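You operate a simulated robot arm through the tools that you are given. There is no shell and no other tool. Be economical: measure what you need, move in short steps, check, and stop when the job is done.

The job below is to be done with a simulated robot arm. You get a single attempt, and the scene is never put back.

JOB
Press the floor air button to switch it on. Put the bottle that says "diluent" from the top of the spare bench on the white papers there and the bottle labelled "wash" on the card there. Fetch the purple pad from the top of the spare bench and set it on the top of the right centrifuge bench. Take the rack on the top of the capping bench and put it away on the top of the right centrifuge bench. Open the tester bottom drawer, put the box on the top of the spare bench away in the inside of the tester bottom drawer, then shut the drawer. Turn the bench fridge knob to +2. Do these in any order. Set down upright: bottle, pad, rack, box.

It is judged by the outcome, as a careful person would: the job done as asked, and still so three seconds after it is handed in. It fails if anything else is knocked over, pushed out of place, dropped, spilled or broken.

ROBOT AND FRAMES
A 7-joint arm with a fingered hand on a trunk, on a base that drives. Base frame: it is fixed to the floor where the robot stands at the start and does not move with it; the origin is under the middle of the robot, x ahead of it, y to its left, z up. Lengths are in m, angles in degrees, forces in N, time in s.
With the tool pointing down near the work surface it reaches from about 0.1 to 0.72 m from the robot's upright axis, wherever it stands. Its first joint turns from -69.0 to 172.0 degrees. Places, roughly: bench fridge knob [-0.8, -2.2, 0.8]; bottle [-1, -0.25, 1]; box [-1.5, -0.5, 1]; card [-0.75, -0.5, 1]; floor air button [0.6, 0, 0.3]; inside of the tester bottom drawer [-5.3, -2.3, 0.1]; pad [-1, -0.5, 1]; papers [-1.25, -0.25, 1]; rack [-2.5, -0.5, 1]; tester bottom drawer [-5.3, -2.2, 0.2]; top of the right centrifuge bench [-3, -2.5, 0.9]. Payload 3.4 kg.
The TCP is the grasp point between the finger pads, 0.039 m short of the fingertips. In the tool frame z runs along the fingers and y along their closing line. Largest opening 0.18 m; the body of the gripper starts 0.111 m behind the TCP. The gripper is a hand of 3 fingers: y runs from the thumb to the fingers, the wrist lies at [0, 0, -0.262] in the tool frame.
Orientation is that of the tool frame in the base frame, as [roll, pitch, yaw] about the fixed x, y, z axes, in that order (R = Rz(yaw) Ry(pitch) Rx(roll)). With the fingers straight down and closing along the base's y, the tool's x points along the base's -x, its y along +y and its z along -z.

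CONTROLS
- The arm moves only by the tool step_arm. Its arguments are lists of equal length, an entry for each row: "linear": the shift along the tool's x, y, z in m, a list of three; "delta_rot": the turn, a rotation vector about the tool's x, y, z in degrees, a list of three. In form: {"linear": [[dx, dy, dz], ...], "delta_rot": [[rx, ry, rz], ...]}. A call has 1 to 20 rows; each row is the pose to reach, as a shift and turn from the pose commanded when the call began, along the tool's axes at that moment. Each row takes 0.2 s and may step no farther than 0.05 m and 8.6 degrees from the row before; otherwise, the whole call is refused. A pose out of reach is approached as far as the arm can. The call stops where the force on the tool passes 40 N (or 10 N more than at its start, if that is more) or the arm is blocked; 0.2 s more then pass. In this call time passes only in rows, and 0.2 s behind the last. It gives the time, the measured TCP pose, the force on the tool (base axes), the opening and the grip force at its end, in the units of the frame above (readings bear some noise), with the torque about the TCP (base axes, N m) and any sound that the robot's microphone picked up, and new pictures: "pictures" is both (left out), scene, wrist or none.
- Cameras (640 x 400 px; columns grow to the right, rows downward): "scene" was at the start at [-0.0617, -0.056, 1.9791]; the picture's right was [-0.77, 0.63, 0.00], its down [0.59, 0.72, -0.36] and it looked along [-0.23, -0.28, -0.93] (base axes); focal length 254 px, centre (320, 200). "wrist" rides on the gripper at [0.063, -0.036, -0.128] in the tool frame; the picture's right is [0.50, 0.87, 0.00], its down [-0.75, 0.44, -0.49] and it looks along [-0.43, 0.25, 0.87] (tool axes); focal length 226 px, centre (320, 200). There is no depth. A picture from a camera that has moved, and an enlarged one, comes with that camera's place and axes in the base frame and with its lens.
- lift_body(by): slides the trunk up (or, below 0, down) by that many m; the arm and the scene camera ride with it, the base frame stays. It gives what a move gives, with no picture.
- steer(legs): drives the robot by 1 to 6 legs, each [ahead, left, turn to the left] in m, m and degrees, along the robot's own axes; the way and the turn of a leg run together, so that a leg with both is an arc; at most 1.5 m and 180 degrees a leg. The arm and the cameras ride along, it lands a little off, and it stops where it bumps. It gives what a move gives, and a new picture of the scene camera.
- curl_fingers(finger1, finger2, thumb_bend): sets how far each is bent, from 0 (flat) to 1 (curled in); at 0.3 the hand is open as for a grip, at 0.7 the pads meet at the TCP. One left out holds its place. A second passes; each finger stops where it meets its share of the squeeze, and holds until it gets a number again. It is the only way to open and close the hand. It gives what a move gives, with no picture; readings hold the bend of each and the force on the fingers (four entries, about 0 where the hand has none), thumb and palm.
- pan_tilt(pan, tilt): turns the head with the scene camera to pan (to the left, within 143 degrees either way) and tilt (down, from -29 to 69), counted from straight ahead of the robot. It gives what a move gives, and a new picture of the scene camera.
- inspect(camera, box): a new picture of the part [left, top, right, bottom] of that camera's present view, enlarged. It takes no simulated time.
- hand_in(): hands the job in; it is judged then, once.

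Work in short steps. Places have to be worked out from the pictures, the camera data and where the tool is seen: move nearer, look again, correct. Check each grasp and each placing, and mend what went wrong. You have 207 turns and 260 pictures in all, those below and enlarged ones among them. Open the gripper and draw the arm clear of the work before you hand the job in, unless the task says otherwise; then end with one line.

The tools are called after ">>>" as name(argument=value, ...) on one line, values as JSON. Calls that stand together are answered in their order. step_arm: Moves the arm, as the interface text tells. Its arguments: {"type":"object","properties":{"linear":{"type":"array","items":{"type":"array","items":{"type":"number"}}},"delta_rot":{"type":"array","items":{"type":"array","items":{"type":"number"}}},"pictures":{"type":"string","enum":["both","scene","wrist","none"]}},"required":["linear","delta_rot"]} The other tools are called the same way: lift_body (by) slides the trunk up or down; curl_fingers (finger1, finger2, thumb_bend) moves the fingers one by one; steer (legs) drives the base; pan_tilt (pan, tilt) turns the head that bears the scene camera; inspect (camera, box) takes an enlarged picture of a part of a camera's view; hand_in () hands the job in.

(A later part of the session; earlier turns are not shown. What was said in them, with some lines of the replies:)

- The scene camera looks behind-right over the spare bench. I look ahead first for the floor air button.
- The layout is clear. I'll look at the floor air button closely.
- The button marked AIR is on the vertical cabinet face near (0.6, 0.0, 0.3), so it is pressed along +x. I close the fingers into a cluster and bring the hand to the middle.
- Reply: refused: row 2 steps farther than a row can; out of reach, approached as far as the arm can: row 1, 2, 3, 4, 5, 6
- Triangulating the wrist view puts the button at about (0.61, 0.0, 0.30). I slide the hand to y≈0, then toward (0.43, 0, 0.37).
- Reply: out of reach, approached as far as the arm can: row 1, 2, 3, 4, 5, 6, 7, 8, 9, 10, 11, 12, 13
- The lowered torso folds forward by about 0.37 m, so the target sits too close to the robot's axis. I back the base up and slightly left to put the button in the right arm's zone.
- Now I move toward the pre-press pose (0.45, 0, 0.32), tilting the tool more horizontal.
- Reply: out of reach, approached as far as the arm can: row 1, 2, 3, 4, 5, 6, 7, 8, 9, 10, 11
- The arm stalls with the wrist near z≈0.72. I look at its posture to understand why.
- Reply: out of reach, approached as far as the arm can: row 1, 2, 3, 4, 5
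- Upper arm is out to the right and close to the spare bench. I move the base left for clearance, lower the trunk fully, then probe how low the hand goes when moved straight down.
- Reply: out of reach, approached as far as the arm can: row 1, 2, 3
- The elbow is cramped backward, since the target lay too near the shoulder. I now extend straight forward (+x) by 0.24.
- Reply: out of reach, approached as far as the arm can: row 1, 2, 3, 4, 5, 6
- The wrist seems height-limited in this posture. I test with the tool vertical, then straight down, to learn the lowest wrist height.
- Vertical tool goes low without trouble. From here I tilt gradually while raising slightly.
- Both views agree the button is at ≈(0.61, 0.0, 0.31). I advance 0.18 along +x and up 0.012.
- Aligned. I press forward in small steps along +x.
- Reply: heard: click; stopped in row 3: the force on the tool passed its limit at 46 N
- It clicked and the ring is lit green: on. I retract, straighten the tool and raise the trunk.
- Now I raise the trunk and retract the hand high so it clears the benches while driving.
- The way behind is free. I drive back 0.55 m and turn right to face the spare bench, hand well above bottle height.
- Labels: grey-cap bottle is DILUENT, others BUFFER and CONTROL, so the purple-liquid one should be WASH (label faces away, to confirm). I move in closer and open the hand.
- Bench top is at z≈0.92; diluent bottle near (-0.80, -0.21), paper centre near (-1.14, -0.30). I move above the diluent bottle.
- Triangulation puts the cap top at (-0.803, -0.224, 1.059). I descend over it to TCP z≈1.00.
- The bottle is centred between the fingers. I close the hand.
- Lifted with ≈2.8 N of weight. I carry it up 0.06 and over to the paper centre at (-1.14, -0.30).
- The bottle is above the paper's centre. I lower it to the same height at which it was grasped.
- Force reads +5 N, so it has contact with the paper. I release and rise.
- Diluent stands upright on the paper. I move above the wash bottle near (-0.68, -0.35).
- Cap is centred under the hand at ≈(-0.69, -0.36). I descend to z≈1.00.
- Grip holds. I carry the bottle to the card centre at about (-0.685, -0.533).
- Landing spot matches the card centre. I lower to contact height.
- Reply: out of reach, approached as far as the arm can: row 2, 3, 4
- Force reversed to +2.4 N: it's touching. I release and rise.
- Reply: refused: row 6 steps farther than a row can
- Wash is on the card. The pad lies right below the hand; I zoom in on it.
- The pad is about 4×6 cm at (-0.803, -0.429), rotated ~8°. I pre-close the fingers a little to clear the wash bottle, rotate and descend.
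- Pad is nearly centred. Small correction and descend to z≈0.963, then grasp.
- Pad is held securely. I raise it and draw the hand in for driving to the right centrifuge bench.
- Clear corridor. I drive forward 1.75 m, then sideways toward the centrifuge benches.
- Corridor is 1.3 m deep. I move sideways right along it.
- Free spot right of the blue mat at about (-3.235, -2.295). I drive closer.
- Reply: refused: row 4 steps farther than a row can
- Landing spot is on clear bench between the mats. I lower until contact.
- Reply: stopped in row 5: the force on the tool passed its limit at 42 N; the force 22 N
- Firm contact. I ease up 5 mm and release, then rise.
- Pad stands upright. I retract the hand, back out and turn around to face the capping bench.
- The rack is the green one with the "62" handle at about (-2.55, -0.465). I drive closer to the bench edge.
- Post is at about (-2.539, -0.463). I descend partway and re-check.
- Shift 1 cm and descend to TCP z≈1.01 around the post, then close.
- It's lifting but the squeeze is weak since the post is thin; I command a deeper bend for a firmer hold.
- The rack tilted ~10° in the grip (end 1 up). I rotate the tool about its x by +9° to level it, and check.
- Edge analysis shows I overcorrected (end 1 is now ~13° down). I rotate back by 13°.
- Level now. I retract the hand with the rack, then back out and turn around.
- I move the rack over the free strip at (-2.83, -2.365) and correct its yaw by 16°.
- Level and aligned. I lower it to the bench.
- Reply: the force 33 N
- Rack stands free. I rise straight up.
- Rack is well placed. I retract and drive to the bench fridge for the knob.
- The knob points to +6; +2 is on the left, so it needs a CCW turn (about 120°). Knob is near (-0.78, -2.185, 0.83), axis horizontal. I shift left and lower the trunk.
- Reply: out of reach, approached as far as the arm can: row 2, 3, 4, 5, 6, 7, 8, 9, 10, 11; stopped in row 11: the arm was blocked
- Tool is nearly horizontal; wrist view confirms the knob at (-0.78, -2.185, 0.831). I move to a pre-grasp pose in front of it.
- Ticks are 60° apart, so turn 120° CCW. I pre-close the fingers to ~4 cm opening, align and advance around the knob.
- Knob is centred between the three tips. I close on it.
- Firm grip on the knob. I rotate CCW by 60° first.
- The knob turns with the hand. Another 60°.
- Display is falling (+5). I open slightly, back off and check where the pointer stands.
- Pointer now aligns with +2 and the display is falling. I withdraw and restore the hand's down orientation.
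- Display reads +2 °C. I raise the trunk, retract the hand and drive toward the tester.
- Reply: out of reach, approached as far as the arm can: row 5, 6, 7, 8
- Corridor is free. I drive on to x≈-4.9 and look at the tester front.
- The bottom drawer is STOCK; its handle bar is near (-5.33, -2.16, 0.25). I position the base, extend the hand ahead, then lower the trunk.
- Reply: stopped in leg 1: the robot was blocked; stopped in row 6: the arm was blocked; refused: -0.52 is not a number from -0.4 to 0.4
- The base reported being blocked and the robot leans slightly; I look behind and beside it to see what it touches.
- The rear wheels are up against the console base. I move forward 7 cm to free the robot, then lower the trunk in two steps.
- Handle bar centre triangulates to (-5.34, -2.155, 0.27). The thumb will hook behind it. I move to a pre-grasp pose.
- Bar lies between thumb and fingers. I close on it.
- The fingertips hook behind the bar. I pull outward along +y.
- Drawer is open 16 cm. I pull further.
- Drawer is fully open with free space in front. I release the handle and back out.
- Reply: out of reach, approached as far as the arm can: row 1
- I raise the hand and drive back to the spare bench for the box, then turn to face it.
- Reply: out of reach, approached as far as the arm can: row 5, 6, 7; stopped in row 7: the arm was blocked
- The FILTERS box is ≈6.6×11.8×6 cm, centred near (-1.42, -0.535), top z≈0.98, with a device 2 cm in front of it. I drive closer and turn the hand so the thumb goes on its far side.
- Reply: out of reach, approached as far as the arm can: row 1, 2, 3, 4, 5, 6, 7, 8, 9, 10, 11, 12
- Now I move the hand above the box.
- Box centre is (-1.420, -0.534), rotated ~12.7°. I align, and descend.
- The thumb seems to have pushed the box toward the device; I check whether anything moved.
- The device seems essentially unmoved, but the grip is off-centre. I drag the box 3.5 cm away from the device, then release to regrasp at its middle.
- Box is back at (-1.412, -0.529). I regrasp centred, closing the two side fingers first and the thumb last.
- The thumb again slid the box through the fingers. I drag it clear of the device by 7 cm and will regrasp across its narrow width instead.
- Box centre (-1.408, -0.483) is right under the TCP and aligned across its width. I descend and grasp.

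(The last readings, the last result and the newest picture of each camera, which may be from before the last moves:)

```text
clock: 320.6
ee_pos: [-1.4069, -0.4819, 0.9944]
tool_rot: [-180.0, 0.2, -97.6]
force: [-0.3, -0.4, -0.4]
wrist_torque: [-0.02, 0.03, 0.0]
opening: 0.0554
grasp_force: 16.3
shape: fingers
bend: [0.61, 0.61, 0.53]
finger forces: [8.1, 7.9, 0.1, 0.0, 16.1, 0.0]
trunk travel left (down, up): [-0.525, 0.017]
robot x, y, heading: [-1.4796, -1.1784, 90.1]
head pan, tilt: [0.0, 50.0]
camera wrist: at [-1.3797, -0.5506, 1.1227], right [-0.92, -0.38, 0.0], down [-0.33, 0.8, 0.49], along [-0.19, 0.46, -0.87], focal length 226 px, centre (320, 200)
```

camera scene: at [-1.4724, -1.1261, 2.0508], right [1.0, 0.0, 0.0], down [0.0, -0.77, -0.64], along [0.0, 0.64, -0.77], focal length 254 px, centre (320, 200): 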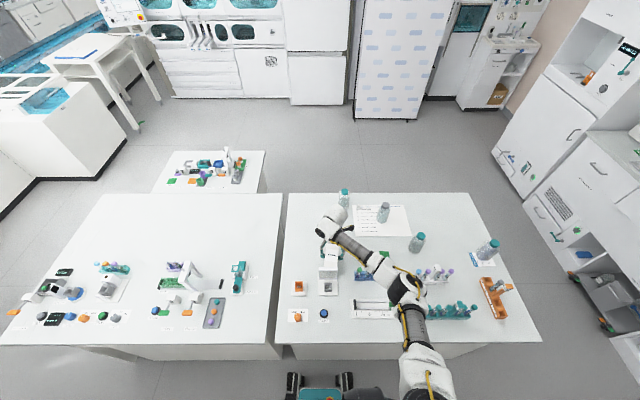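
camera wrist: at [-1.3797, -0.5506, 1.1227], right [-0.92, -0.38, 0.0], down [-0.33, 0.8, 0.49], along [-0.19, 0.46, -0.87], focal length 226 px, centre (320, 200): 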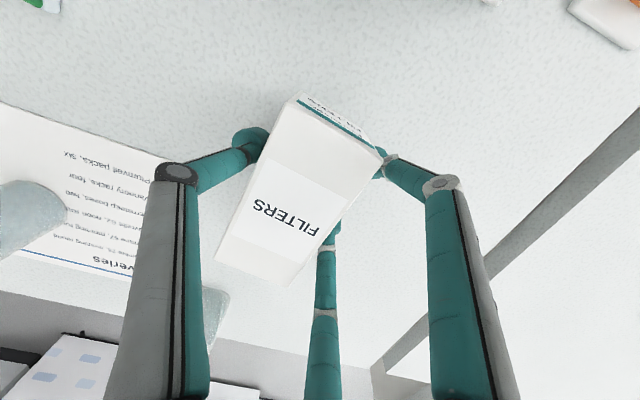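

Centred, firm grip. I lift high and retract toward the driving pose.

>>> step_arm(linear=[[0, 0, -0.045], [0, 0, -0.09], [0, 0, -0.135], [0, 0, -0.18], [0, 0, -0.215], [0.035, -0.03, -0.215], [0.07, -0.06, -0.215], [0.105, -0.09, -0.215], [0.14, -0.12, -0.215], [0.175, -0.15, -0.215], [0.21, -0.18, -0.215], [0.245, -0.21, -0.215], [0.28, -0.24, -0.215], [0.315, -0.27, -0.215]], delta_rot=[[0, 0, 0], [0, 0, 0], [0, 0, 0], [0, 0, 0], [0, 0, 0], [0, 0, 0], [0, 0, 0], [0, 0, 0], [0, 0, 0], [0, 0, 0], [0, 0, 0], [0, 0, 0], [0, 0, 0], [0, 0, 0]], pictures="both")

>>> inspect(camera="scene", box=[270, 180, 510, 330])

```text
clock: 323.6
ee_pos: [-1.1902, -0.813, 1.2084]
tool_rot: [179.9, 0.2, -97.4]
force: [-0.7, 0.6, -0.9]
wrist_torque: [-0.02, 0.02, 0.0]
opening: 0.0551
grasp_force: 16.0
shape: fingers
bend: [0.61, 0.61, 0.53]
finger forces: [8.1, 7.9, 0.0, 0.0, 16.1, 0.1]
out of reach, approached as far as the arm can: row 14
trunk travel left (down, up): [-0.525, 0.017]
robot x, y, heading: [-1.4786, -1.1796, 89.8]
head pan, tilt: [0.0, 50.0]
camera scene: at [-1.465, -1.1309, 2.0509], right [1.0, 0.0, -0.01], down [0.0, -0.77, -0.64], along [-0.01, 0.64, -0.77], focal length 254 px, centre (320, 200)
camera wrist: at [-1.1634, -0.8818, 1.3369], right [-0.92, -0.38, 0.0], down [-0.34, 0.8, 0.49], along [-0.19, 0.46, -0.87], focal length 226 px, centre (320, 200)
```

scene: 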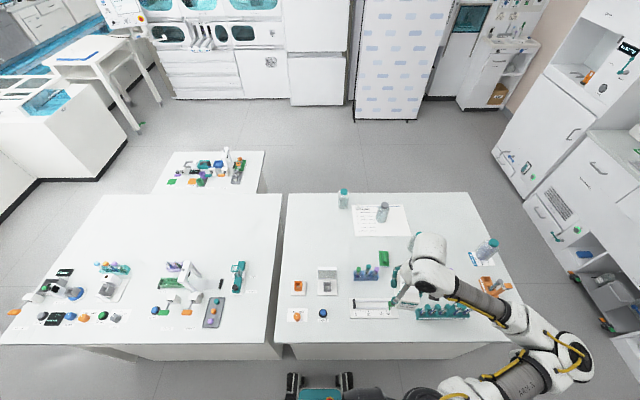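
wrist: 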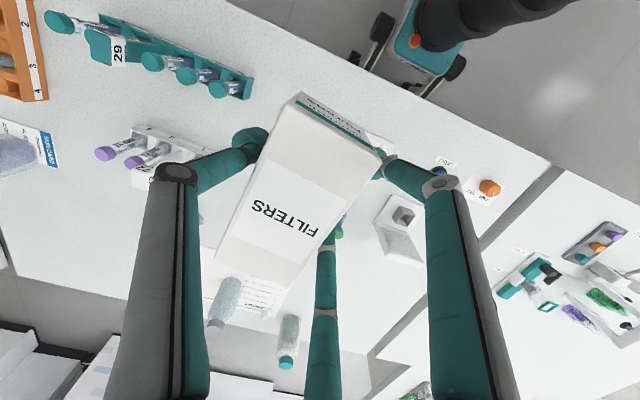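

```text
2.67 times, centred on (390, 255) of scene
camera zoom: at [-1.465, -1.1309, 2.0509], right [1.0, 0.0, -0.01], down [0.0, -0.77, -0.64], along [-0.01, 0.64, -0.77], focal length 678 px, centre (133, 53)
```

zoom: 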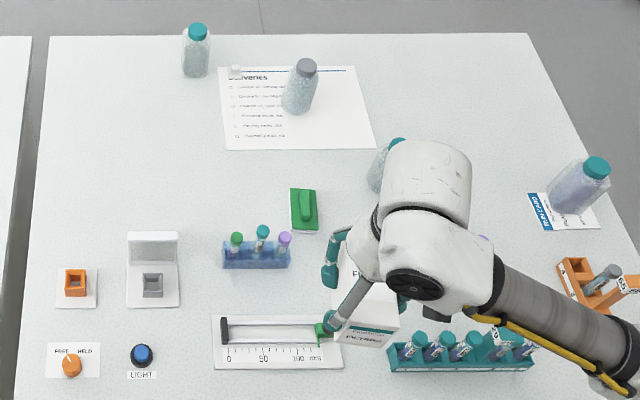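

Everything else is in place. I back out, turn and drive back to the open drawer with the box.

>>> steer(legs=[[-0.22, 0, 0], [0, 0, -179.8], [0, -1.4, 0], [0, -1.4, 0]])

```text
clock: 345.8
ee_pos: [-4.5893, -1.8851, 1.2097]
tool_rot: [-179.9, 0.1, 83.6]
force: [0.6, 0.2, -1.3]
wrist_torque: [-0.02, -0.03, 0.05]
opening: 0.0546
grasp_force: 16.8
shape: fingers
bend: [0.62, 0.61, 0.53]
finger forces: [8.2, 7.9, 0.1, 0.0, 15.9, 0.1]
trunk travel left (down, up): [-0.525, 0.017]
robot x, y, heading: [-4.3071, -1.5174, -88.9]
head pan, tilt: [0.0, 50.0]
camera scene: at [-4.3195, -1.566, 2.0509], right [-1.0, -0.02, -0.01], down [-0.01, 0.77, -0.64], along [0.02, -0.64, -0.77], focal length 254 px, centre (320, 200)
```

scene: 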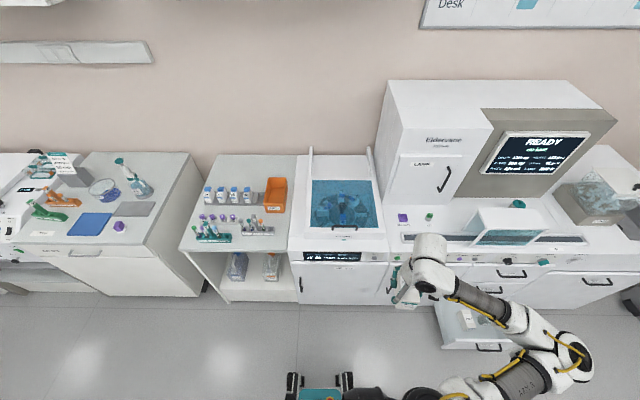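

>>> steer(legs=[[-0.1, 0, -1], [0, -0.68, 0]])

>>> pan_tilt(pan=-20, tilt=60)

>>> inspect(camera="scene", box=[290, 180, 430, 290])

```text
clock: 350.3
ee_pos: [-5.2537, -1.782, 1.2125]
tool_rot: [-179.4, 0.4, 83.2]
force: [1.2, -0.4, -0.9]
wrist_torque: [0.05, 0.03, 0.02]
opening: 0.0543
grasp_force: 15.6
shape: fingers
bend: [0.62, 0.61, 0.53]
finger forces: [8.2, 7.9, 0.1, 0.1, 16.0, 0.1]
trunk travel left (down, up): [-0.525, 0.017]
robot x, y, heading: [-4.9857, -1.4154, -89.5]
head pan, tilt: [0.0, 50.0]
camera scene: at [-4.9865, -1.4681, 2.0509], right [-1.0, -0.01, 0.0], down [0.0, 0.77, -0.64], along [0.01, -0.64, -0.77], focal length 254 px, centre (320, 200)
```

scene: 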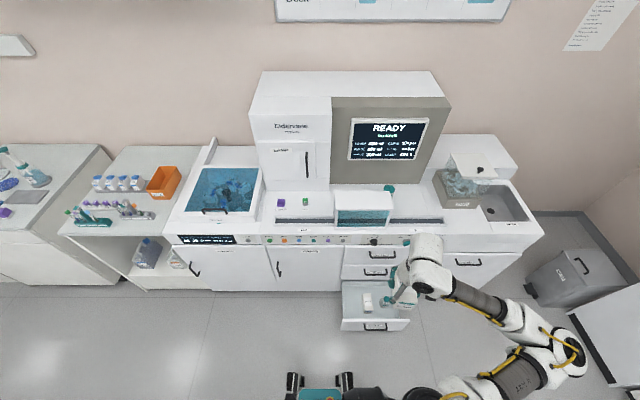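

```text
clock: 351.1
ee_pos: [-5.2509, -1.7803, 1.2134]
tool_rot: [-179.3, 0.4, 83.2]
force: [-0.3, 0.4, -1.9]
wrist_torque: [0.02, 0.0, -0.02]
opening: 0.0544
grasp_force: 16.1
shape: fingers
bend: [0.62, 0.61, 0.53]
finger forces: [8.4, 7.7, 0.1, 0.1, 16.2, 0.1]
trunk travel left (down, up): [-0.525, 0.017]
robot x, y, heading: [-4.9812, -1.4158, -89.4]
head pan, tilt: [-20.0, 60.0]
camera scene: at [-5.0161, -1.4539, 2.0382], right [-0.94, 0.34, 0.0], down [0.29, 0.82, -0.5], along [-0.16, -0.47, -0.87], focal length 254 px, centre (320, 200)
```

scene: 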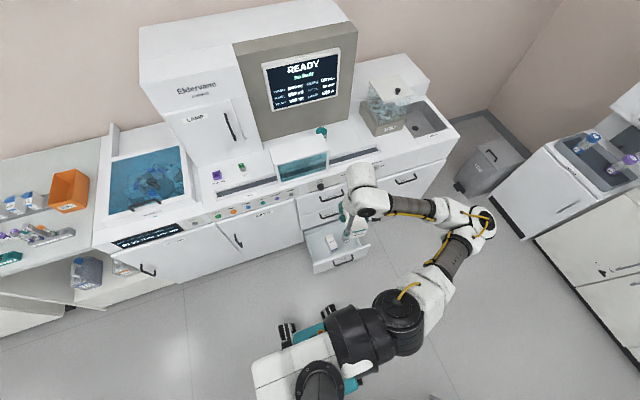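

```text
3.64 times, centred on (360, 235) of scene
camera zoom: at [-5.0161, -1.4539, 2.0382], right [-0.94, 0.34, 0.0], down [0.29, 0.82, -0.5], along [-0.16, -0.47, -0.87], focal length 924 px, centre (174, 73)
```

zoom: 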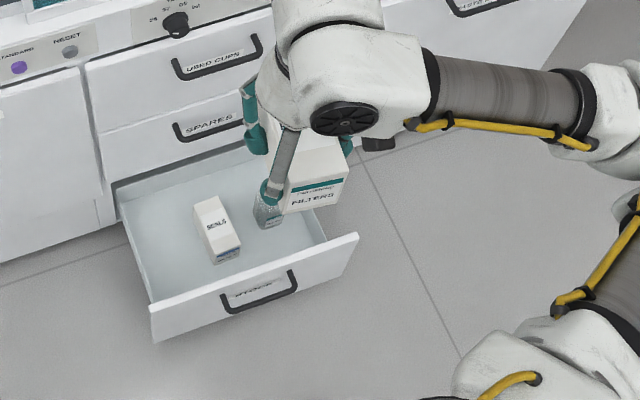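

The left part of the drawer (x≈-5.21) is free for the box lengthwise. I position the hand above that column and lower the trunk.

>>> step_arm(linear=[[-0.04, 0.014, 0], [-0.08, 0.028, 0], [-0.12, 0.042, 0], [-0.16, 0.056, 0], [-0.193, 0.069, 0]], delta_rot=[[0, 0, 0], [0, 0, -2], [0, 0, -4], [0, 0, -6], [0, 0, -6]], pictures="none")

>>> lift_body(by=-0.3)

>>> lift_body(by=-0.22)

>>> step_arm(linear=[[0, 0, 0.04], [0, 0, 0.08], [0, 0, 0.12]], delta_rot=[[0, 0, 0], [0, 0, 0], [0, 0, 0]], pictures="both")

```text
clock: 352.3
ee_pos: [-5.2018, -1.9822, 1.2137]
tool_rot: [-179.2, 0.4, 89.2]
force: [-0.1, -0.1, -1.2]
wrist_torque: [0.03, -0.02, -0.01]
opening: 0.0545
grasp_force: 15.9
shape: fingers
bend: [0.62, 0.61, 0.53]
finger forces: [8.3, 7.7, 0.0, 0.1, 15.9, 0.0]
trunk travel left (down, up): [-0.525, 0.017]
robot x, y, heading: [-4.9843, -1.4165, -89.6]
head pan, tilt: [-20.0, 60.0]
```

```text
clock: 355.3
ee_pos: [-5.2069, -1.9802, 0.9152]
tool_rot: [-179.3, 0.4, 89.1]
force: [0.1, 0.4, -0.9]
wrist_torque: [0.0, -0.03, 0.02]
opening: 0.0544
grasp_force: 16.8
shape: fingers
bend: [0.62, 0.61, 0.53]
finger forces: [8.3, 7.9, 0.0, 0.1, 16.1, 0.0]
trunk travel left (down, up): [-0.225, 0.317]
robot x, y, heading: [-4.9856, -1.4148, -89.4]
head pan, tilt: [-20.0, 60.0]
```

```text
clock: 357.6
ee_pos: [-5.2062, -1.9795, 0.6941]
tool_rot: [-179.3, 0.6, 89.1]
force: [0.9, -0.2, -0.9]
wrist_torque: [0.01, 0.0, -0.03]
opening: 0.0546
grasp_force: 15.9
shape: fingers
bend: [0.62, 0.61, 0.53]
finger forces: [8.2, 7.8, 0.0, 0.0, 16.2, 0.0]
trunk travel left (down, up): [-0.005, 0.537]
robot x, y, heading: [-4.9828, -1.4183, -89.6]
head pan, tilt: [-20.0, 60.0]
```

```text
clock: 358.4
ee_pos: [-5.2089, -1.9823, 0.5729]
tool_rot: [-179.3, 0.4, 89.1]
force: [1.2, -0.2, -1.3]
wrist_torque: [0.02, -0.01, -0.01]
opening: 0.0542
grasp_force: 16.4
shape: fingers
bend: [0.62, 0.61, 0.53]
finger forces: [8.2, 7.9, 0.0, 0.0, 16.1, 0.0]
trunk travel left (down, up): [-0.005, 0.537]
robot x, y, heading: [-4.9825, -1.4155, -89.4]
head pan, tilt: [-20.0, 60.0]
camera scene: at [-5.0091, -1.9467, 1.4366], right [-0.94, 0.34, 0.0], down [0.29, 0.82, -0.49], along [-0.16, -0.47, -0.87], focal length 254 px, centre (320, 200)
camera wrist: at [-5.2422, -1.9184, 0.7006], right [0.87, 0.49, -0.01], down [0.43, -0.76, 0.49], along [0.23, -0.44, -0.87], focal length 226 px, centre (320, 200)
```

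scene: 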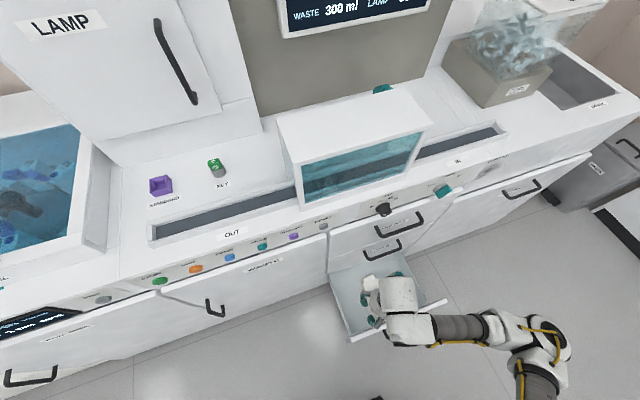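
wrist: 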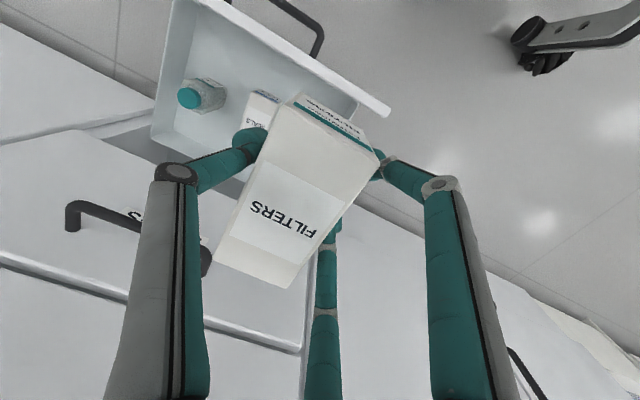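

Aligned with the free column. I shift to y≈-2.03 and lower toward the drawer floor, watching forces.

>>> step_arm(linear=[[-0.025, 0.004, 0.02], [-0.05, 0.008, 0.04], [-0.05, 0.008, 0.08], [-0.05, 0.008, 0.12], [-0.05, 0.008, 0.16], [-0.05, 0.008, 0.2]], delta_rot=[[0, 0, 0], [0, 0, 0], [0, 0, 0], [0, 0, 0], [0, 0, 0], [0, 0, 0]], pictures="both")

>>> inspect(camera="scene", box=[310, 220, 450, 350])

```text
clock: 359.9
ee_pos: [-5.2019, -2.0331, 0.3723]
tool_rot: [-179.3, 0.5, 89.2]
force: [0.2, -0.7, -1.8]
wrist_torque: [0.03, 0.01, -0.02]
opening: 0.0541
grasp_force: 16.6
shape: fingers
bend: [0.62, 0.61, 0.53]
finger forces: [8.2, 8.0, 0.1, 0.1, 16.3, 0.1]
trunk travel left (down, up): [-0.005, 0.537]
robot x, y, heading: [-4.9835, -1.4144, -89.4]
head pan, tilt: [-20.0, 60.0]
camera scene: at [-5.0084, -1.9468, 1.4366], right [-0.94, 0.34, 0.0], down [0.29, 0.82, -0.49], along [-0.16, -0.47, -0.87], focal length 254 px, centre (320, 200)
camera wrist: at [-5.2359, -1.9702, 0.5015], right [0.87, 0.49, -0.01], down [0.43, -0.76, 0.49], along [0.23, -0.44, -0.87], focal length 226 px, centre (320, 200)
```

scene: 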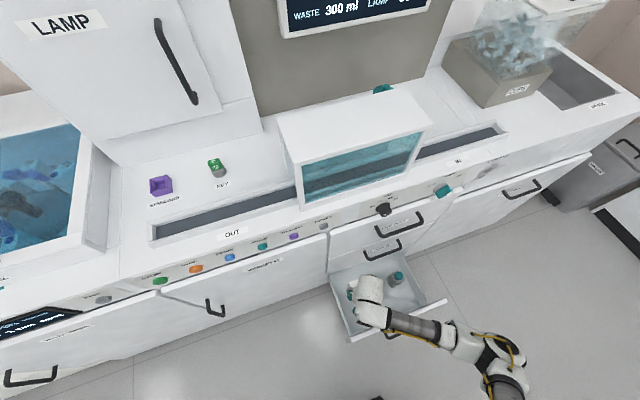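
wrist: 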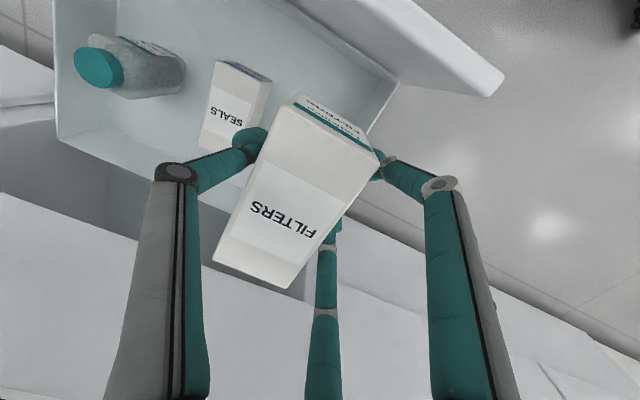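

```text
3.08 times, centred on (380, 285) of scene
camera zoom: at [-5.0084, -1.9468, 1.4366], right [-0.94, 0.34, 0.0], down [0.29, 0.82, -0.49], along [-0.16, -0.47, -0.87], focal length 782 px, centre (135, -62)
```

zoom: 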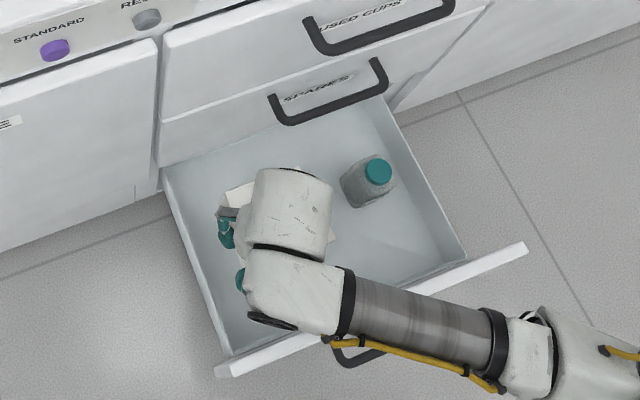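

Clearances all look good. I continue down in smaller steps until contact.

>>> step_arm(linear=[[0, 0, 0.04], [0, 0, 0.08], [0, 0, 0.12], [0, 0, 0.14], [0, 0, 0.15], [0, 0, 0.16], [0, 0, 0.17], [0, 0, 0.18], [0, 0, 0.19]], delta_rot=[[0, 0, 0], [0, 0, 0], [0, 0, 0], [0, 0, 0], [0, 0, 0], [0, 0, 0], [0, 0, 0], [0, 0, 0], [0, 0, 0]], pictures="wrist")

```text
clock: 361.9
ee_pos: [-5.2042, -2.0337, 0.1829]
tool_rot: [-179.4, 0.3, 89.2]
force: [0.1, 0.0, -1.5]
wrist_torque: [0.01, -0.04, 0.02]
opening: 0.0544
grasp_force: 16.0
shape: fingers
bend: [0.62, 0.61, 0.53]
finger forces: [8.2, 8.0, 0.0, 0.0, 16.1, 0.0]
trunk travel left (down, up): [-0.005, 0.537]
robot x, y, heading: [-4.9806, -1.4175, -89.7]
head pan, tilt: [-20.0, 60.0]
camera wrist: at [-5.2393, -1.9707, 0.3115], right [0.87, 0.49, -0.01], down [0.43, -0.76, 0.49], along [0.23, -0.44, -0.87], focal length 226 px, centre (320, 200)
```

wrist: 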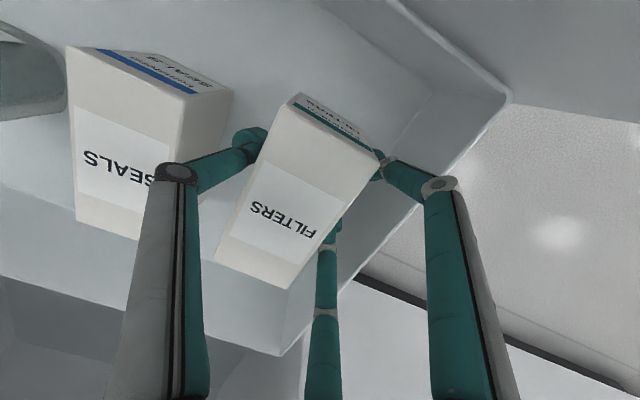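

Not at the floor yet; the thumb knuckle is near the SEALS box, so I shift 1.2 cm away and continue down.

>>> step_arm(linear=[[0, 0.006, 0], [0, 0.012, 0.005], [0, 0.012, 0.015], [0, 0.012, 0.025], [0, 0.012, 0.035], [0, 0.012, 0.045], [0, 0.012, 0.055]], delta_rot=[[0, 0, 0], [0, 0, 0], [0, 0, 0], [0, 0, 0], [0, 0, 0], [0, 0, 0], [0, 0, 0]], pictures="wrist")

```text
clock: 363.4
ee_pos: [-5.1928, -2.0434, 0.1422]
tool_rot: [-179.1, 1.5, 89.2]
force: [1.4, -1.7, 21.2]
wrist_torque: [-0.02, 0.47, 0.03]
opening: 0.0531
grasp_force: 19.1
shape: fingers
bend: [0.66, 0.66, 0.55]
finger forces: [9.2, 9.1, 0.0, 0.0, 19.6, 0.0]
trunk travel left (down, up): [-0.005, 0.537]
robot x, y, heading: [-4.9816, -1.4167, -89.7]
head pan, tilt: [-20.0, 60.0]
stopped in row 7: the force on the tool passed its limit at 47 N (the readings are from after the stop); the commanded pose is now the measured one
camera wrist: at [-5.2274, -1.9778, 0.2689], right [0.87, 0.49, -0.02], down [0.43, -0.75, 0.51], along [0.23, -0.45, -0.86], focal length 226 px, centre (320, 200)
```

wrist: 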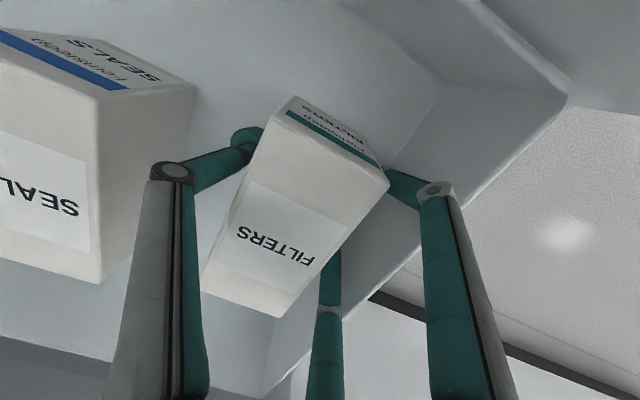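

Box is on the drawer floor. I ease up and open gently.

>>> step_arm(linear=[[0, 0, -0.005]], delta_rot=[[0, 0, 0]], pictures="none")

>>> curl_fingers(finger1=0.52, finger2=0.52, thumb_bend=0.45)

>>> step_arm(linear=[[0, 0, -0.02], [0, 0, -0.04], [0, 0, -0.08], [0, 0, -0.12], [0, 0, -0.16], [0, 0, -0.2]], delta_rot=[[0, 0, 0], [0, 0, 0], [0, 0, 0], [0, 0, 0], [0, 0, 0], [0, 0, 0]], pictures="wrist")

```text
clock: 363.8
ee_pos: [-5.1937, -2.0388, 0.1437]
tool_rot: [-179.3, 0.9, 89.2]
force: [1.7, 1.1, 6.9]
wrist_torque: [-0.01, 0.11, -0.02]
opening: 0.0527
grasp_force: 17.7
shape: fingers
bend: [0.66, 0.66, 0.55]
finger forces: [8.9, 9.2, 0.0, 0.1, 16.4, 0.1]
trunk travel left (down, up): [-0.005, 0.537]
robot x, y, heading: [-4.9854, -1.4159, -89.4]
head pan, tilt: [-20.0, 60.0]
```

```text
clock: 364.8
ee_pos: [-5.1929, -2.0396, 0.1442]
tool_rot: [-179.1, 1.1, 89.2]
force: [-1.8, -1.2, 5.2]
wrist_torque: [0.19, -0.05, 0.06]
opening: 0.0726
grasp_force: 3.1
shape: fingers
bend: [0.56, 0.52, 0.45]
finger forces: [6.3, 0.0, 0.0, 0.0, 0.1, 0.0]
trunk travel left (down, up): [-0.005, 0.537]
robot x, y, heading: [-4.9807, -1.4146, -89.3]
head pan, tilt: [-20.0, 60.0]
```

```text
clock: 366.2
ee_pos: [-5.1922, -2.0351, 0.3439]
tool_rot: [-179.3, 1.1, 89.2]
force: [-0.2, -0.5, -0.1]
wrist_torque: [-0.05, 0.02, 0.0]
opening: 0.0787
grasp_force: 0.1
shape: fingers
bend: [0.52, 0.52, 0.45]
finger forces: [0.0, 0.0, 0.0, 0.1, 0.1, 0.0]
trunk travel left (down, up): [-0.005, 0.537]
robot x, y, heading: [-4.9774, -1.4143, -89.5]
head pan, tilt: [-20.0, 60.0]
camera wrist: at [-5.226, -1.9708, 0.4719], right [0.87, 0.49, -0.02], down [0.43, -0.75, 0.5], along [0.23, -0.45, -0.87], focal length 226 px, centre (320, 200)
```

wrist: 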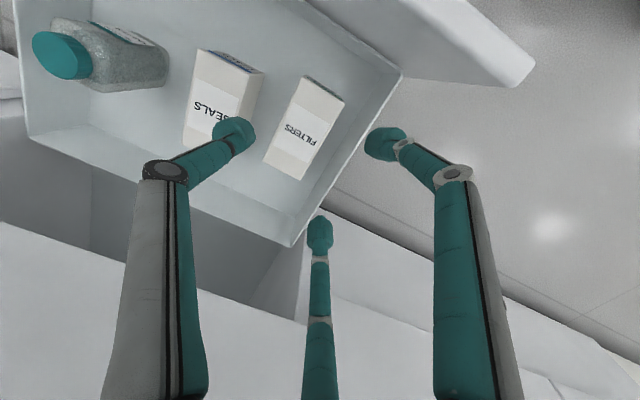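

The box stands upright in the drawer. I raise the hand, retreat in front of the drawer, close the fingers and tilt for pushing.

>>> step_arm(linear=[[0, 0, -0.045], [0, 0, -0.09], [0, 0, -0.12], [0.045, 0, -0.12], [0.09, 0, -0.12], [0.135, 0, -0.12], [0.18, 0, -0.12], [0.225, 0, -0.12], [0.27, 0, -0.12], [0.31, 0, -0.12]], delta_rot=[[0, 0, 0], [0, 0, 0], [0, 0, 0], [0, -8, 0], [0, -16, 0], [0, -24, 0], [0, -32, 0], [0, -40, 0], [0, -48, 0], [0, -55, 0]], pictures="none")

>>> curl_fingers(finger1=0.7, finger2=0.7, thumb_bend=0.7)

>>> inspect(camera="wrist", box=[0, 0, 640, 400])

```text
clock: 368.2
ee_pos: [-5.2803, -1.9517, 0.4894]
tool_rot: [-163.9, 34.4, 99.8]
force: [0.1, 0.4, 0.5]
wrist_torque: [-0.01, -0.02, 0.04]
opening: 0.0791
grasp_force: 0.1
shape: fingers
bend: [0.52, 0.52, 0.45]
finger forces: [0.0, 0.0, 0.1, 0.0, 0.0, 0.1]
out of reach, approached as far as the arm can: row 6, 7, 8, 9, 10
trunk travel left (down, up): [-0.005, 0.537]
robot x, y, heading: [-4.9869, -1.417, -90.0]
head pan, tilt: [-20.0, 60.0]
stopped in row 10: the arm was blocked; the commanded pose is now the measured one
```

```text
clock: 369.2
ee_pos: [-5.2771, -1.9514, 0.4884]
tool_rot: [-163.8, 34.2, 100.0]
force: [0.7, -0.4, 0.6]
wrist_torque: [-0.02, -0.04, 0.02]
opening: 0.0001
grasp_force: 0.1
shape: fingers
bend: [0.7, 0.7, 0.7]
finger forces: [0.0, 0.1, 0.1, 0.1, 0.0, 0.1]
trunk travel left (down, up): [-0.005, 0.537]
robot x, y, heading: [-4.9834, -1.4156, -89.8]
head pan, tilt: [-20.0, 60.0]
```

```text
1.00 times, centred on (320, 200) of wrist (not enlarged: the box is as wide or as high as the picture)
camera zoom: at [-5.2984, -1.8292, 0.5637], right [0.77, 0.42, -0.48], down [0.62, -0.32, 0.71], along [0.14, -0.85, -0.51], focal length 226 px, centre (320, 200)
```

zoom: 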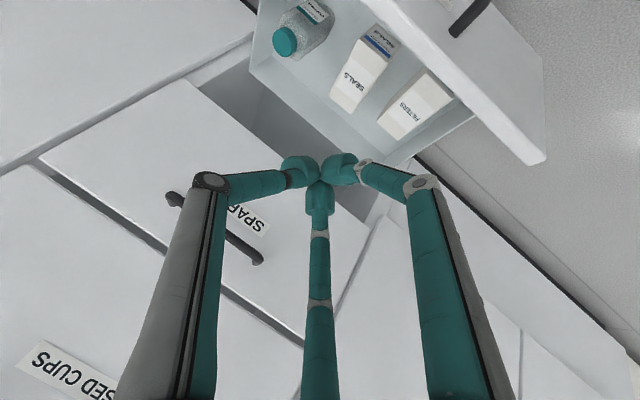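

The arm got cramped there. I use the same rolled configuration as when opening: roll the hand −90° and shift right.

>>> step_arm(linear=[[0, -0.006, 0], [0, -0.012, 0], [0, -0.018, 0], [0, -0.024, 0], [0, -0.03, 0], [0, -0.036, 0], [0, -0.042, 0], [-0.001, -0.048, 0], [-0.002, -0.054, 0], [-0.003, -0.06, 0], [-0.003, -0.063, -0.005]], delta_rot=[[0, 0, -8.2], [0, 0, -16.4], [0, 0, -24.6], [0, 0, -32.8], [0, 0, -41], [0, 0, -49.2], [0, 0, -57.4], [0, 0, -65.6], [0, 0, -73.8], [0, 0, -82], [0, 0, -90]], pictures="none")

>>> step_arm(linear=[[0, 0, 0], [0, 0, 0], [0, 0, 0]], delta_rot=[[7, -3, 0], [14, -6, 0], [21, -10, 0]], pictures="both")

```text
clock: 371.6
ee_pos: [-5.337, -1.961, 0.493]
tool_rot: [-145.0, -13.2, -179.5]
force: [0.3, 0.0, -0.1]
wrist_torque: [-0.01, -0.04, 0.02]
opening: 0.0
grasp_force: 0.1
shape: fingers
bend: [0.7, 0.7, 0.7]
finger forces: [0.0, 0.0, 0.0, 0.1, 0.0, 0.0]
out of reach, approached as far as the arm can: row 3, 4, 5, 6, 7, 8, 9, 10, 11
trunk travel left (down, up): [-0.005, 0.537]
robot x, y, heading: [-4.9869, -1.4169, -89.9]
head pan, tilt: [-20.0, 60.0]
```

```text
clock: 372.4
ee_pos: [-5.3353, -1.9609, 0.4931]
tool_rot: [-125.1, -5.8, -172.2]
force: [0.0, 0.1, 1.2]
wrist_torque: [0.02, -0.02, 0.0]
opening: 0.0
grasp_force: 0.0
shape: fingers
bend: [0.7, 0.7, 0.7]
finger forces: [0.0, 0.0, 0.0, 0.1, 0.1, 0.0]
out of reach, approached as far as the arm can: row 1
trunk travel left (down, up): [-0.005, 0.537]
robot x, y, heading: [-4.9818, -1.4172, -89.3]
head pan, tilt: [-20.0, 60.0]
camera scene: at [-5.0102, -1.9434, 1.4381], right [-0.94, 0.34, 0.0], down [0.29, 0.82, -0.5], along [-0.16, -0.47, -0.87], focal length 254 px, centre (320, 200)
camera wrist: at [-5.3982, -1.8866, 0.6032], right [-0.63, 0.42, -0.65], down [0.65, 0.75, -0.15], along [0.42, -0.52, -0.74], focal length 226 px, centre (320, 200)
```

scene: 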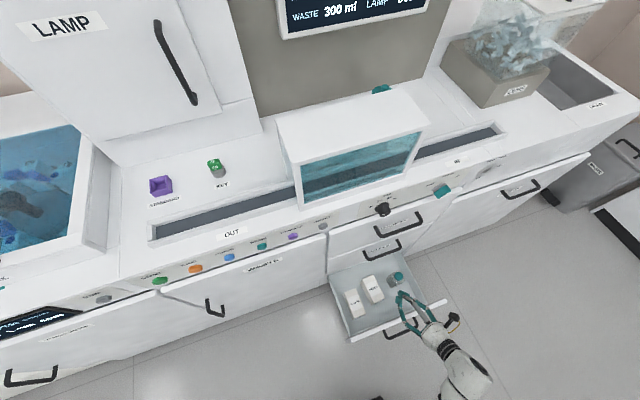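
wrist: 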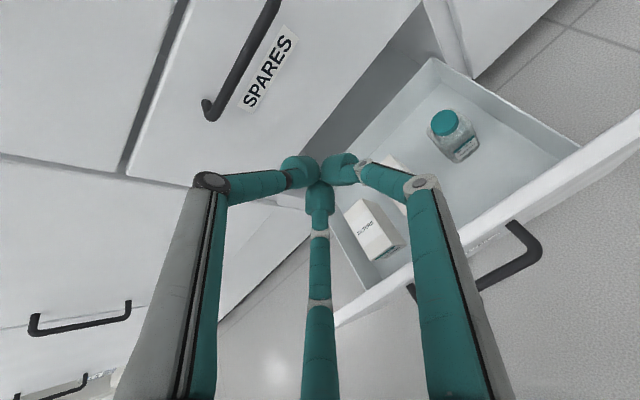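

Now retreat over the front panel to the right-hand side of the drawer and then go down in front of it.

>>> step_arm(linear=[[0.011, 0.025, -0.034], [0.022, 0.05, -0.067], [0.034, 0.075, -0.101], [0.045, 0.1, -0.135], [0.056, 0.125, -0.168], [0.067, 0.15, -0.202]], delta_rot=[[0, 0, 0], [0, 0, 0], [0, 0, 0], [0, 0, 0], [0, 0, 0], [0, 0, 0]], pictures="none")

>>> step_arm(linear=[[-0.004, 0.033, 0.023], [-0.008, 0.065, 0.046], [-0.012, 0.098, 0.069], [-0.016, 0.13, 0.092], [-0.02, 0.163, 0.115], [-0.024, 0.19, 0.134]], delta_rot=[[0, 0, 0], [0, 0, 0], [0, 0, 0], [0, 0, 0], [0, 0, 0], [0, 0, 0]], pictures="both")

```text
clock: 373.9
ee_pos: [-5.4331, -1.7199, 0.4953]
tool_rot: [-125.2, -6.0, -172.3]
force: [-0.1, -0.7, -0.6]
wrist_torque: [-0.04, 0.0, -0.04]
opening: 0.0
grasp_force: 0.0
shape: fingers
bend: [0.7, 0.7, 0.7]
finger forces: [0.0, 0.1, 0.1, 0.1, 0.0, 0.0]
trunk travel left (down, up): [-0.005, 0.537]
robot x, y, heading: [-4.9863, -1.418, -89.5]
head pan, tilt: [-20.0, 60.0]
```

```text
clock: 375.2
ee_pos: [-5.4357, -1.721, 0.2598]
tool_rot: [-125.1, -6.0, -172.3]
force: [0.2, -1.0, 0.2]
wrist_torque: [-0.02, -0.02, 0.0]
opening: 0.0
grasp_force: 0.1
shape: fingers
bend: [0.7, 0.7, 0.7]
finger forces: [0.0, 0.1, 0.0, 0.0, 0.0, 0.0]
trunk travel left (down, up): [-0.005, 0.537]
robot x, y, heading: [-4.9861, -1.4127, -89.8]
head pan, tilt: [-20.0, 60.0]
camera scene: at [-5.0094, -1.9419, 1.4386], right [-0.94, 0.34, 0.0], down [0.29, 0.82, -0.5], along [-0.16, -0.47, -0.87], focal length 254 px, centre (320, 200)
camera wrist: at [-5.4999, -1.6464, 0.3689], right [-0.63, 0.42, -0.65], down [0.65, 0.75, -0.15], along [0.42, -0.52, -0.74], focal length 226 px, centre (320, 200)
```

scene: 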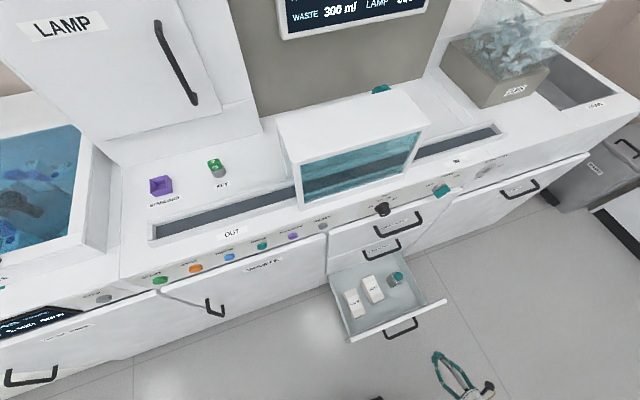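
wrist: 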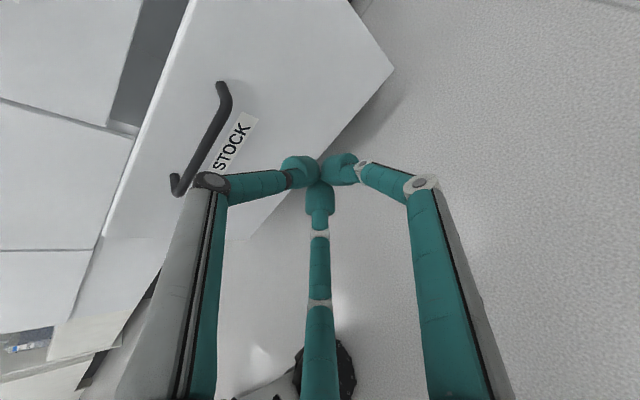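

In position. I push straight in (-y) to close the drawer.

>>> step_arm(linear=[[0.006, -0.025, 0.0368], [0.012, -0.05, 0.0737], [0.018, -0.075, 0.1106], [0.0243, -0.1006, 0.1474], [0.03, -0.1258, 0.1843], [0.0365, -0.151, 0.221], [0.0425, -0.176, 0.258], [0.0486, -0.2, 0.295], [0.0527, -0.218, 0.3194]], delta_rot=[[0, 0, 0], [0, 0, 0], [0, 0, 0], [0, 0, 0], [0, 0, 0], [0, 0, 0], [0, 0, 0], [0, 0, 0], [0, 0, 0]], pictures="scene")

```text
clock: 377.2
ee_pos: [-5.4375, -2.1107, 0.2609]
tool_rot: [-125.1, -6.1, -172.4]
force: [-1.1, 0.3, -0.7]
wrist_torque: [0.0, -0.02, 0.0]
opening: 0.0
grasp_force: 0.0
shape: fingers
bend: [0.7, 0.7, 0.7]
finger forces: [0.0, 0.0, 0.0, 0.0, 0.0, 0.0]
trunk travel left (down, up): [-0.005, 0.537]
robot x, y, heading: [-4.9833, -1.4114, -89.5]
head pan, tilt: [-20.0, 60.0]
camera scene: at [-5.0111, -1.945, 1.4374], right [-0.94, 0.34, 0.0], down [0.29, 0.82, -0.49], along [-0.16, -0.47, -0.87], focal length 254 px, centre (320, 200)
```

scene: 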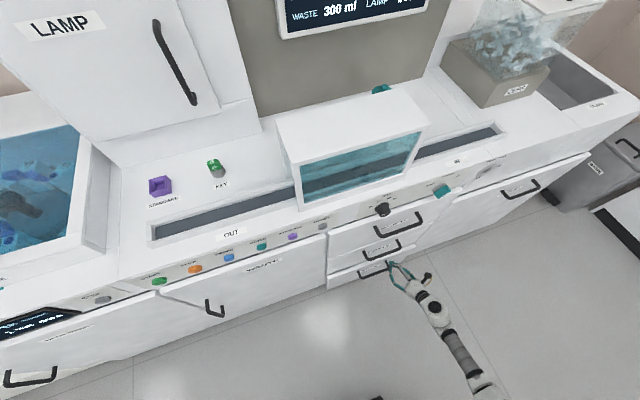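

Nearly shut. I push the remaining bit until firm resistance.

>>> step_arm(linear=[[0.0014, -0.0056, 0.0082], [0.0027, -0.0112, 0.0164], [0.004, -0.0168, 0.0246], [0.0054, -0.0224, 0.0328], [0.0068, -0.028, 0.041]], delta_rot=[[0, 0, 0], [0, 0, 0], [0, 0, 0], [0, 0, 0], [0, 0, 0]], pictures="both")

>>> inspect(camera="scene", box=[310, 200, 450, 310])

```text
clock: 378.4
ee_pos: [-5.4381, -2.148, 0.258]
tool_rot: [-125.6, -6.1, -172.2]
force: [2.7, 12.7, 0.5]
wrist_torque: [0.26, -0.04, 0.01]
opening: 0.0001
grasp_force: 8.4
shape: fingers
bend: [0.69, 0.69, 0.73]
finger forces: [4.9, 0.1, 0.0, 0.1, 12.1, 0.0]
trunk travel left (down, up): [-0.005, 0.537]
robot x, y, heading: [-4.9818, -1.4118, -89.6]
head pan, tilt: [-20.0, 60.0]
stopped in row 5: the force on the tool passed its limit at 48 N (the readings are from after the stop); the commanded pose is now the measured one
camera scene: at [-5.0106, -1.9449, 1.4371], right [-0.94, 0.34, 0.0], down [0.3, 0.82, -0.49], along [-0.17, -0.47, -0.87], focal length 254 px, centre (320, 200)
camera wrist: at [-5.5, -2.0738, 0.368], right [-0.64, 0.42, -0.65], down [0.65, 0.75, -0.15], along [0.42, -0.51, -0.75], focal length 226 px, centre (320, 200)
```

scene: 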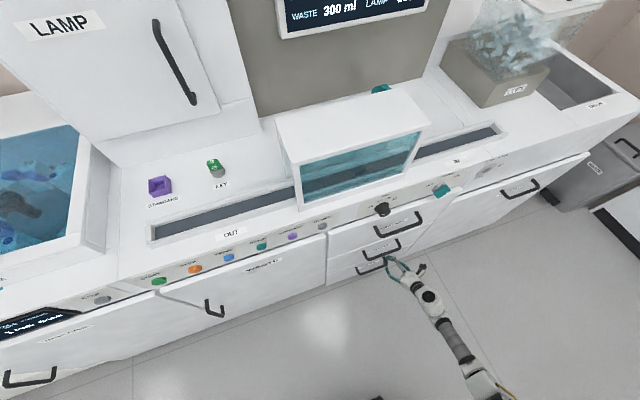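
wrist: 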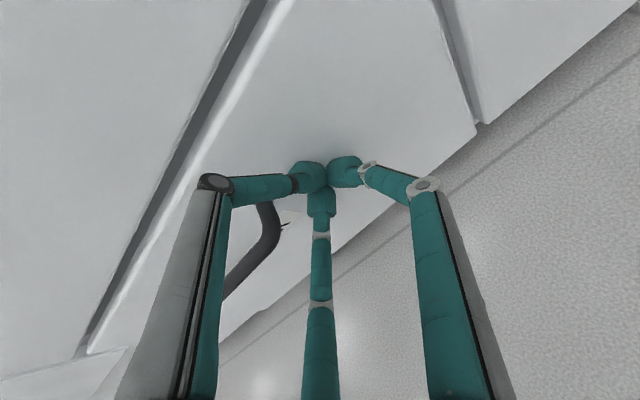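

```text
3.64 times, centred on (380, 255) of scene
camera zoom: at [-5.0106, -1.9449, 1.4371], right [-0.94, 0.34, 0.0], down [0.3, 0.82, -0.49], along [-0.17, -0.47, -0.87], focal length 924 px, centre (102, 0)
```

zoom: 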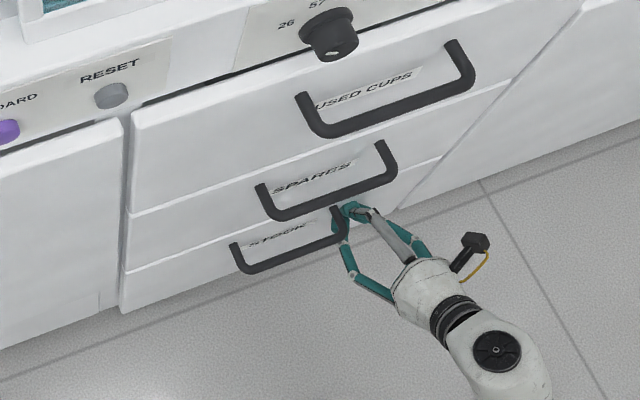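

Drawer is flush and shut. I withdraw the hand and open it.

>>> step_arm(linear=[[-0.006, 0.025, -0.037], [-0.012, 0.05, -0.074], [-0.018, 0.075, -0.11], [-0.024, 0.1, -0.147], [-0.03, 0.126, -0.184], [-0.036, 0.151, -0.221]], delta_rot=[[0, 0, 0], [0, 0, 0], [0, 0, 0], [0, 0, 0], [0, 0, 0], [0, 0, 0]], pictures="none")

>>> curl_fingers(finger1=0.3, finger2=0.3, thumb_bend=0.3)

>>> lift_body(by=0.3)

>>> pan_tilt(pan=-25, tilt=60)

```text
clock: 379.8
ee_pos: [-5.438, -1.8785, 0.2621]
tool_rot: [-125.3, -6.2, -172.2]
force: [-0.1, 0.3, 1.1]
wrist_torque: [0.01, 0.01, -0.01]
opening: 0.0
grasp_force: 0.1
shape: fingers
bend: [0.7, 0.69, 0.7]
finger forces: [0.0, 0.0, 0.0, 0.0, 0.0, 0.1]
trunk travel left (down, up): [-0.005, 0.537]
robot x, y, heading: [-4.9827, -1.4105, -89.5]
head pan, tilt: [-20.0, 60.0]
```

```text
clock: 380.8
ee_pos: [-5.4391, -1.8786, 0.2602]
tool_rot: [-125.4, -6.2, -172.2]
force: [0.6, -0.3, 0.4]
wrist_torque: [0.01, 0.01, 0.03]
opening: 0.1515
grasp_force: 0.1
shape: fingers
bend: [0.3, 0.3, 0.3]
finger forces: [0.1, 0.0, 0.0, 0.0, 0.0, 0.0]
trunk travel left (down, up): [-0.005, 0.537]
robot x, y, heading: [-4.9836, -1.4126, -89.6]
head pan, tilt: [-20.0, 60.0]
```

```text
clock: 383.8
ee_pos: [-5.438, -1.8795, 0.5612]
tool_rot: [-125.4, -6.2, -172.3]
force: [-0.3, 0.4, 0.6]
wrist_torque: [0.02, -0.03, -0.01]
opening: 0.1514
grasp_force: 0.1
shape: fingers
bend: [0.3, 0.3, 0.3]
finger forces: [0.0, 0.1, 0.0, 0.1, 0.0, 0.1]
trunk travel left (down, up): [-0.305, 0.237]
robot x, y, heading: [-4.9822, -1.4158, -89.6]
head pan, tilt: [-20.0, 60.0]
```

```text
clock: 384.4
ee_pos: [-5.4386, -1.8809, 0.5614]
tool_rot: [-125.4, -6.2, -172.2]
force: [0.1, 0.1, -0.5]
wrist_torque: [0.05, 0.02, -0.01]
opening: 0.1515
grasp_force: 0.1
shape: fingers
bend: [0.3, 0.3, 0.3]
finger forces: [0.0, 0.1, 0.1, 0.0, 0.0, 0.1]
trunk travel left (down, up): [-0.305, 0.237]
robot x, y, heading: [-4.9814, -1.4143, -89.7]
head pan, tilt: [-25.0, 60.0]
camera scene: at [-5.0203, -1.5086, 1.8187], right [-0.91, 0.42, 0.0], down [0.36, 0.79, -0.5], along [-0.2, -0.45, -0.87], focal length 254 px, centre (320, 200)
```

scene: 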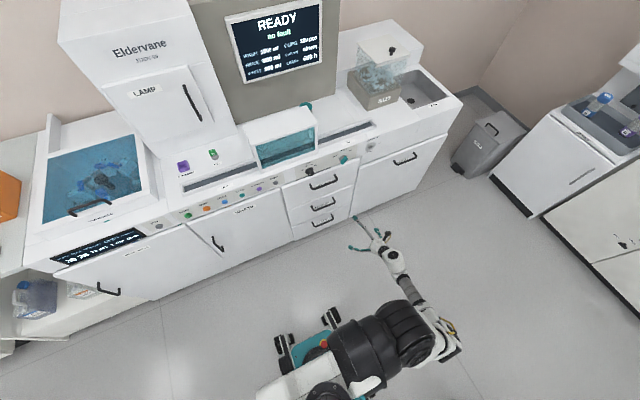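

Drawer is shut, the hand is open and clear, and all tasks have been checked. I hand in.

>>> hand_in()

```text
The job is handed in.
```

All six tasks are done and I handed the job in. I never read the "wash" label itself: I took that bottle as wash because the other three on the bench read diluent, buffer and control.
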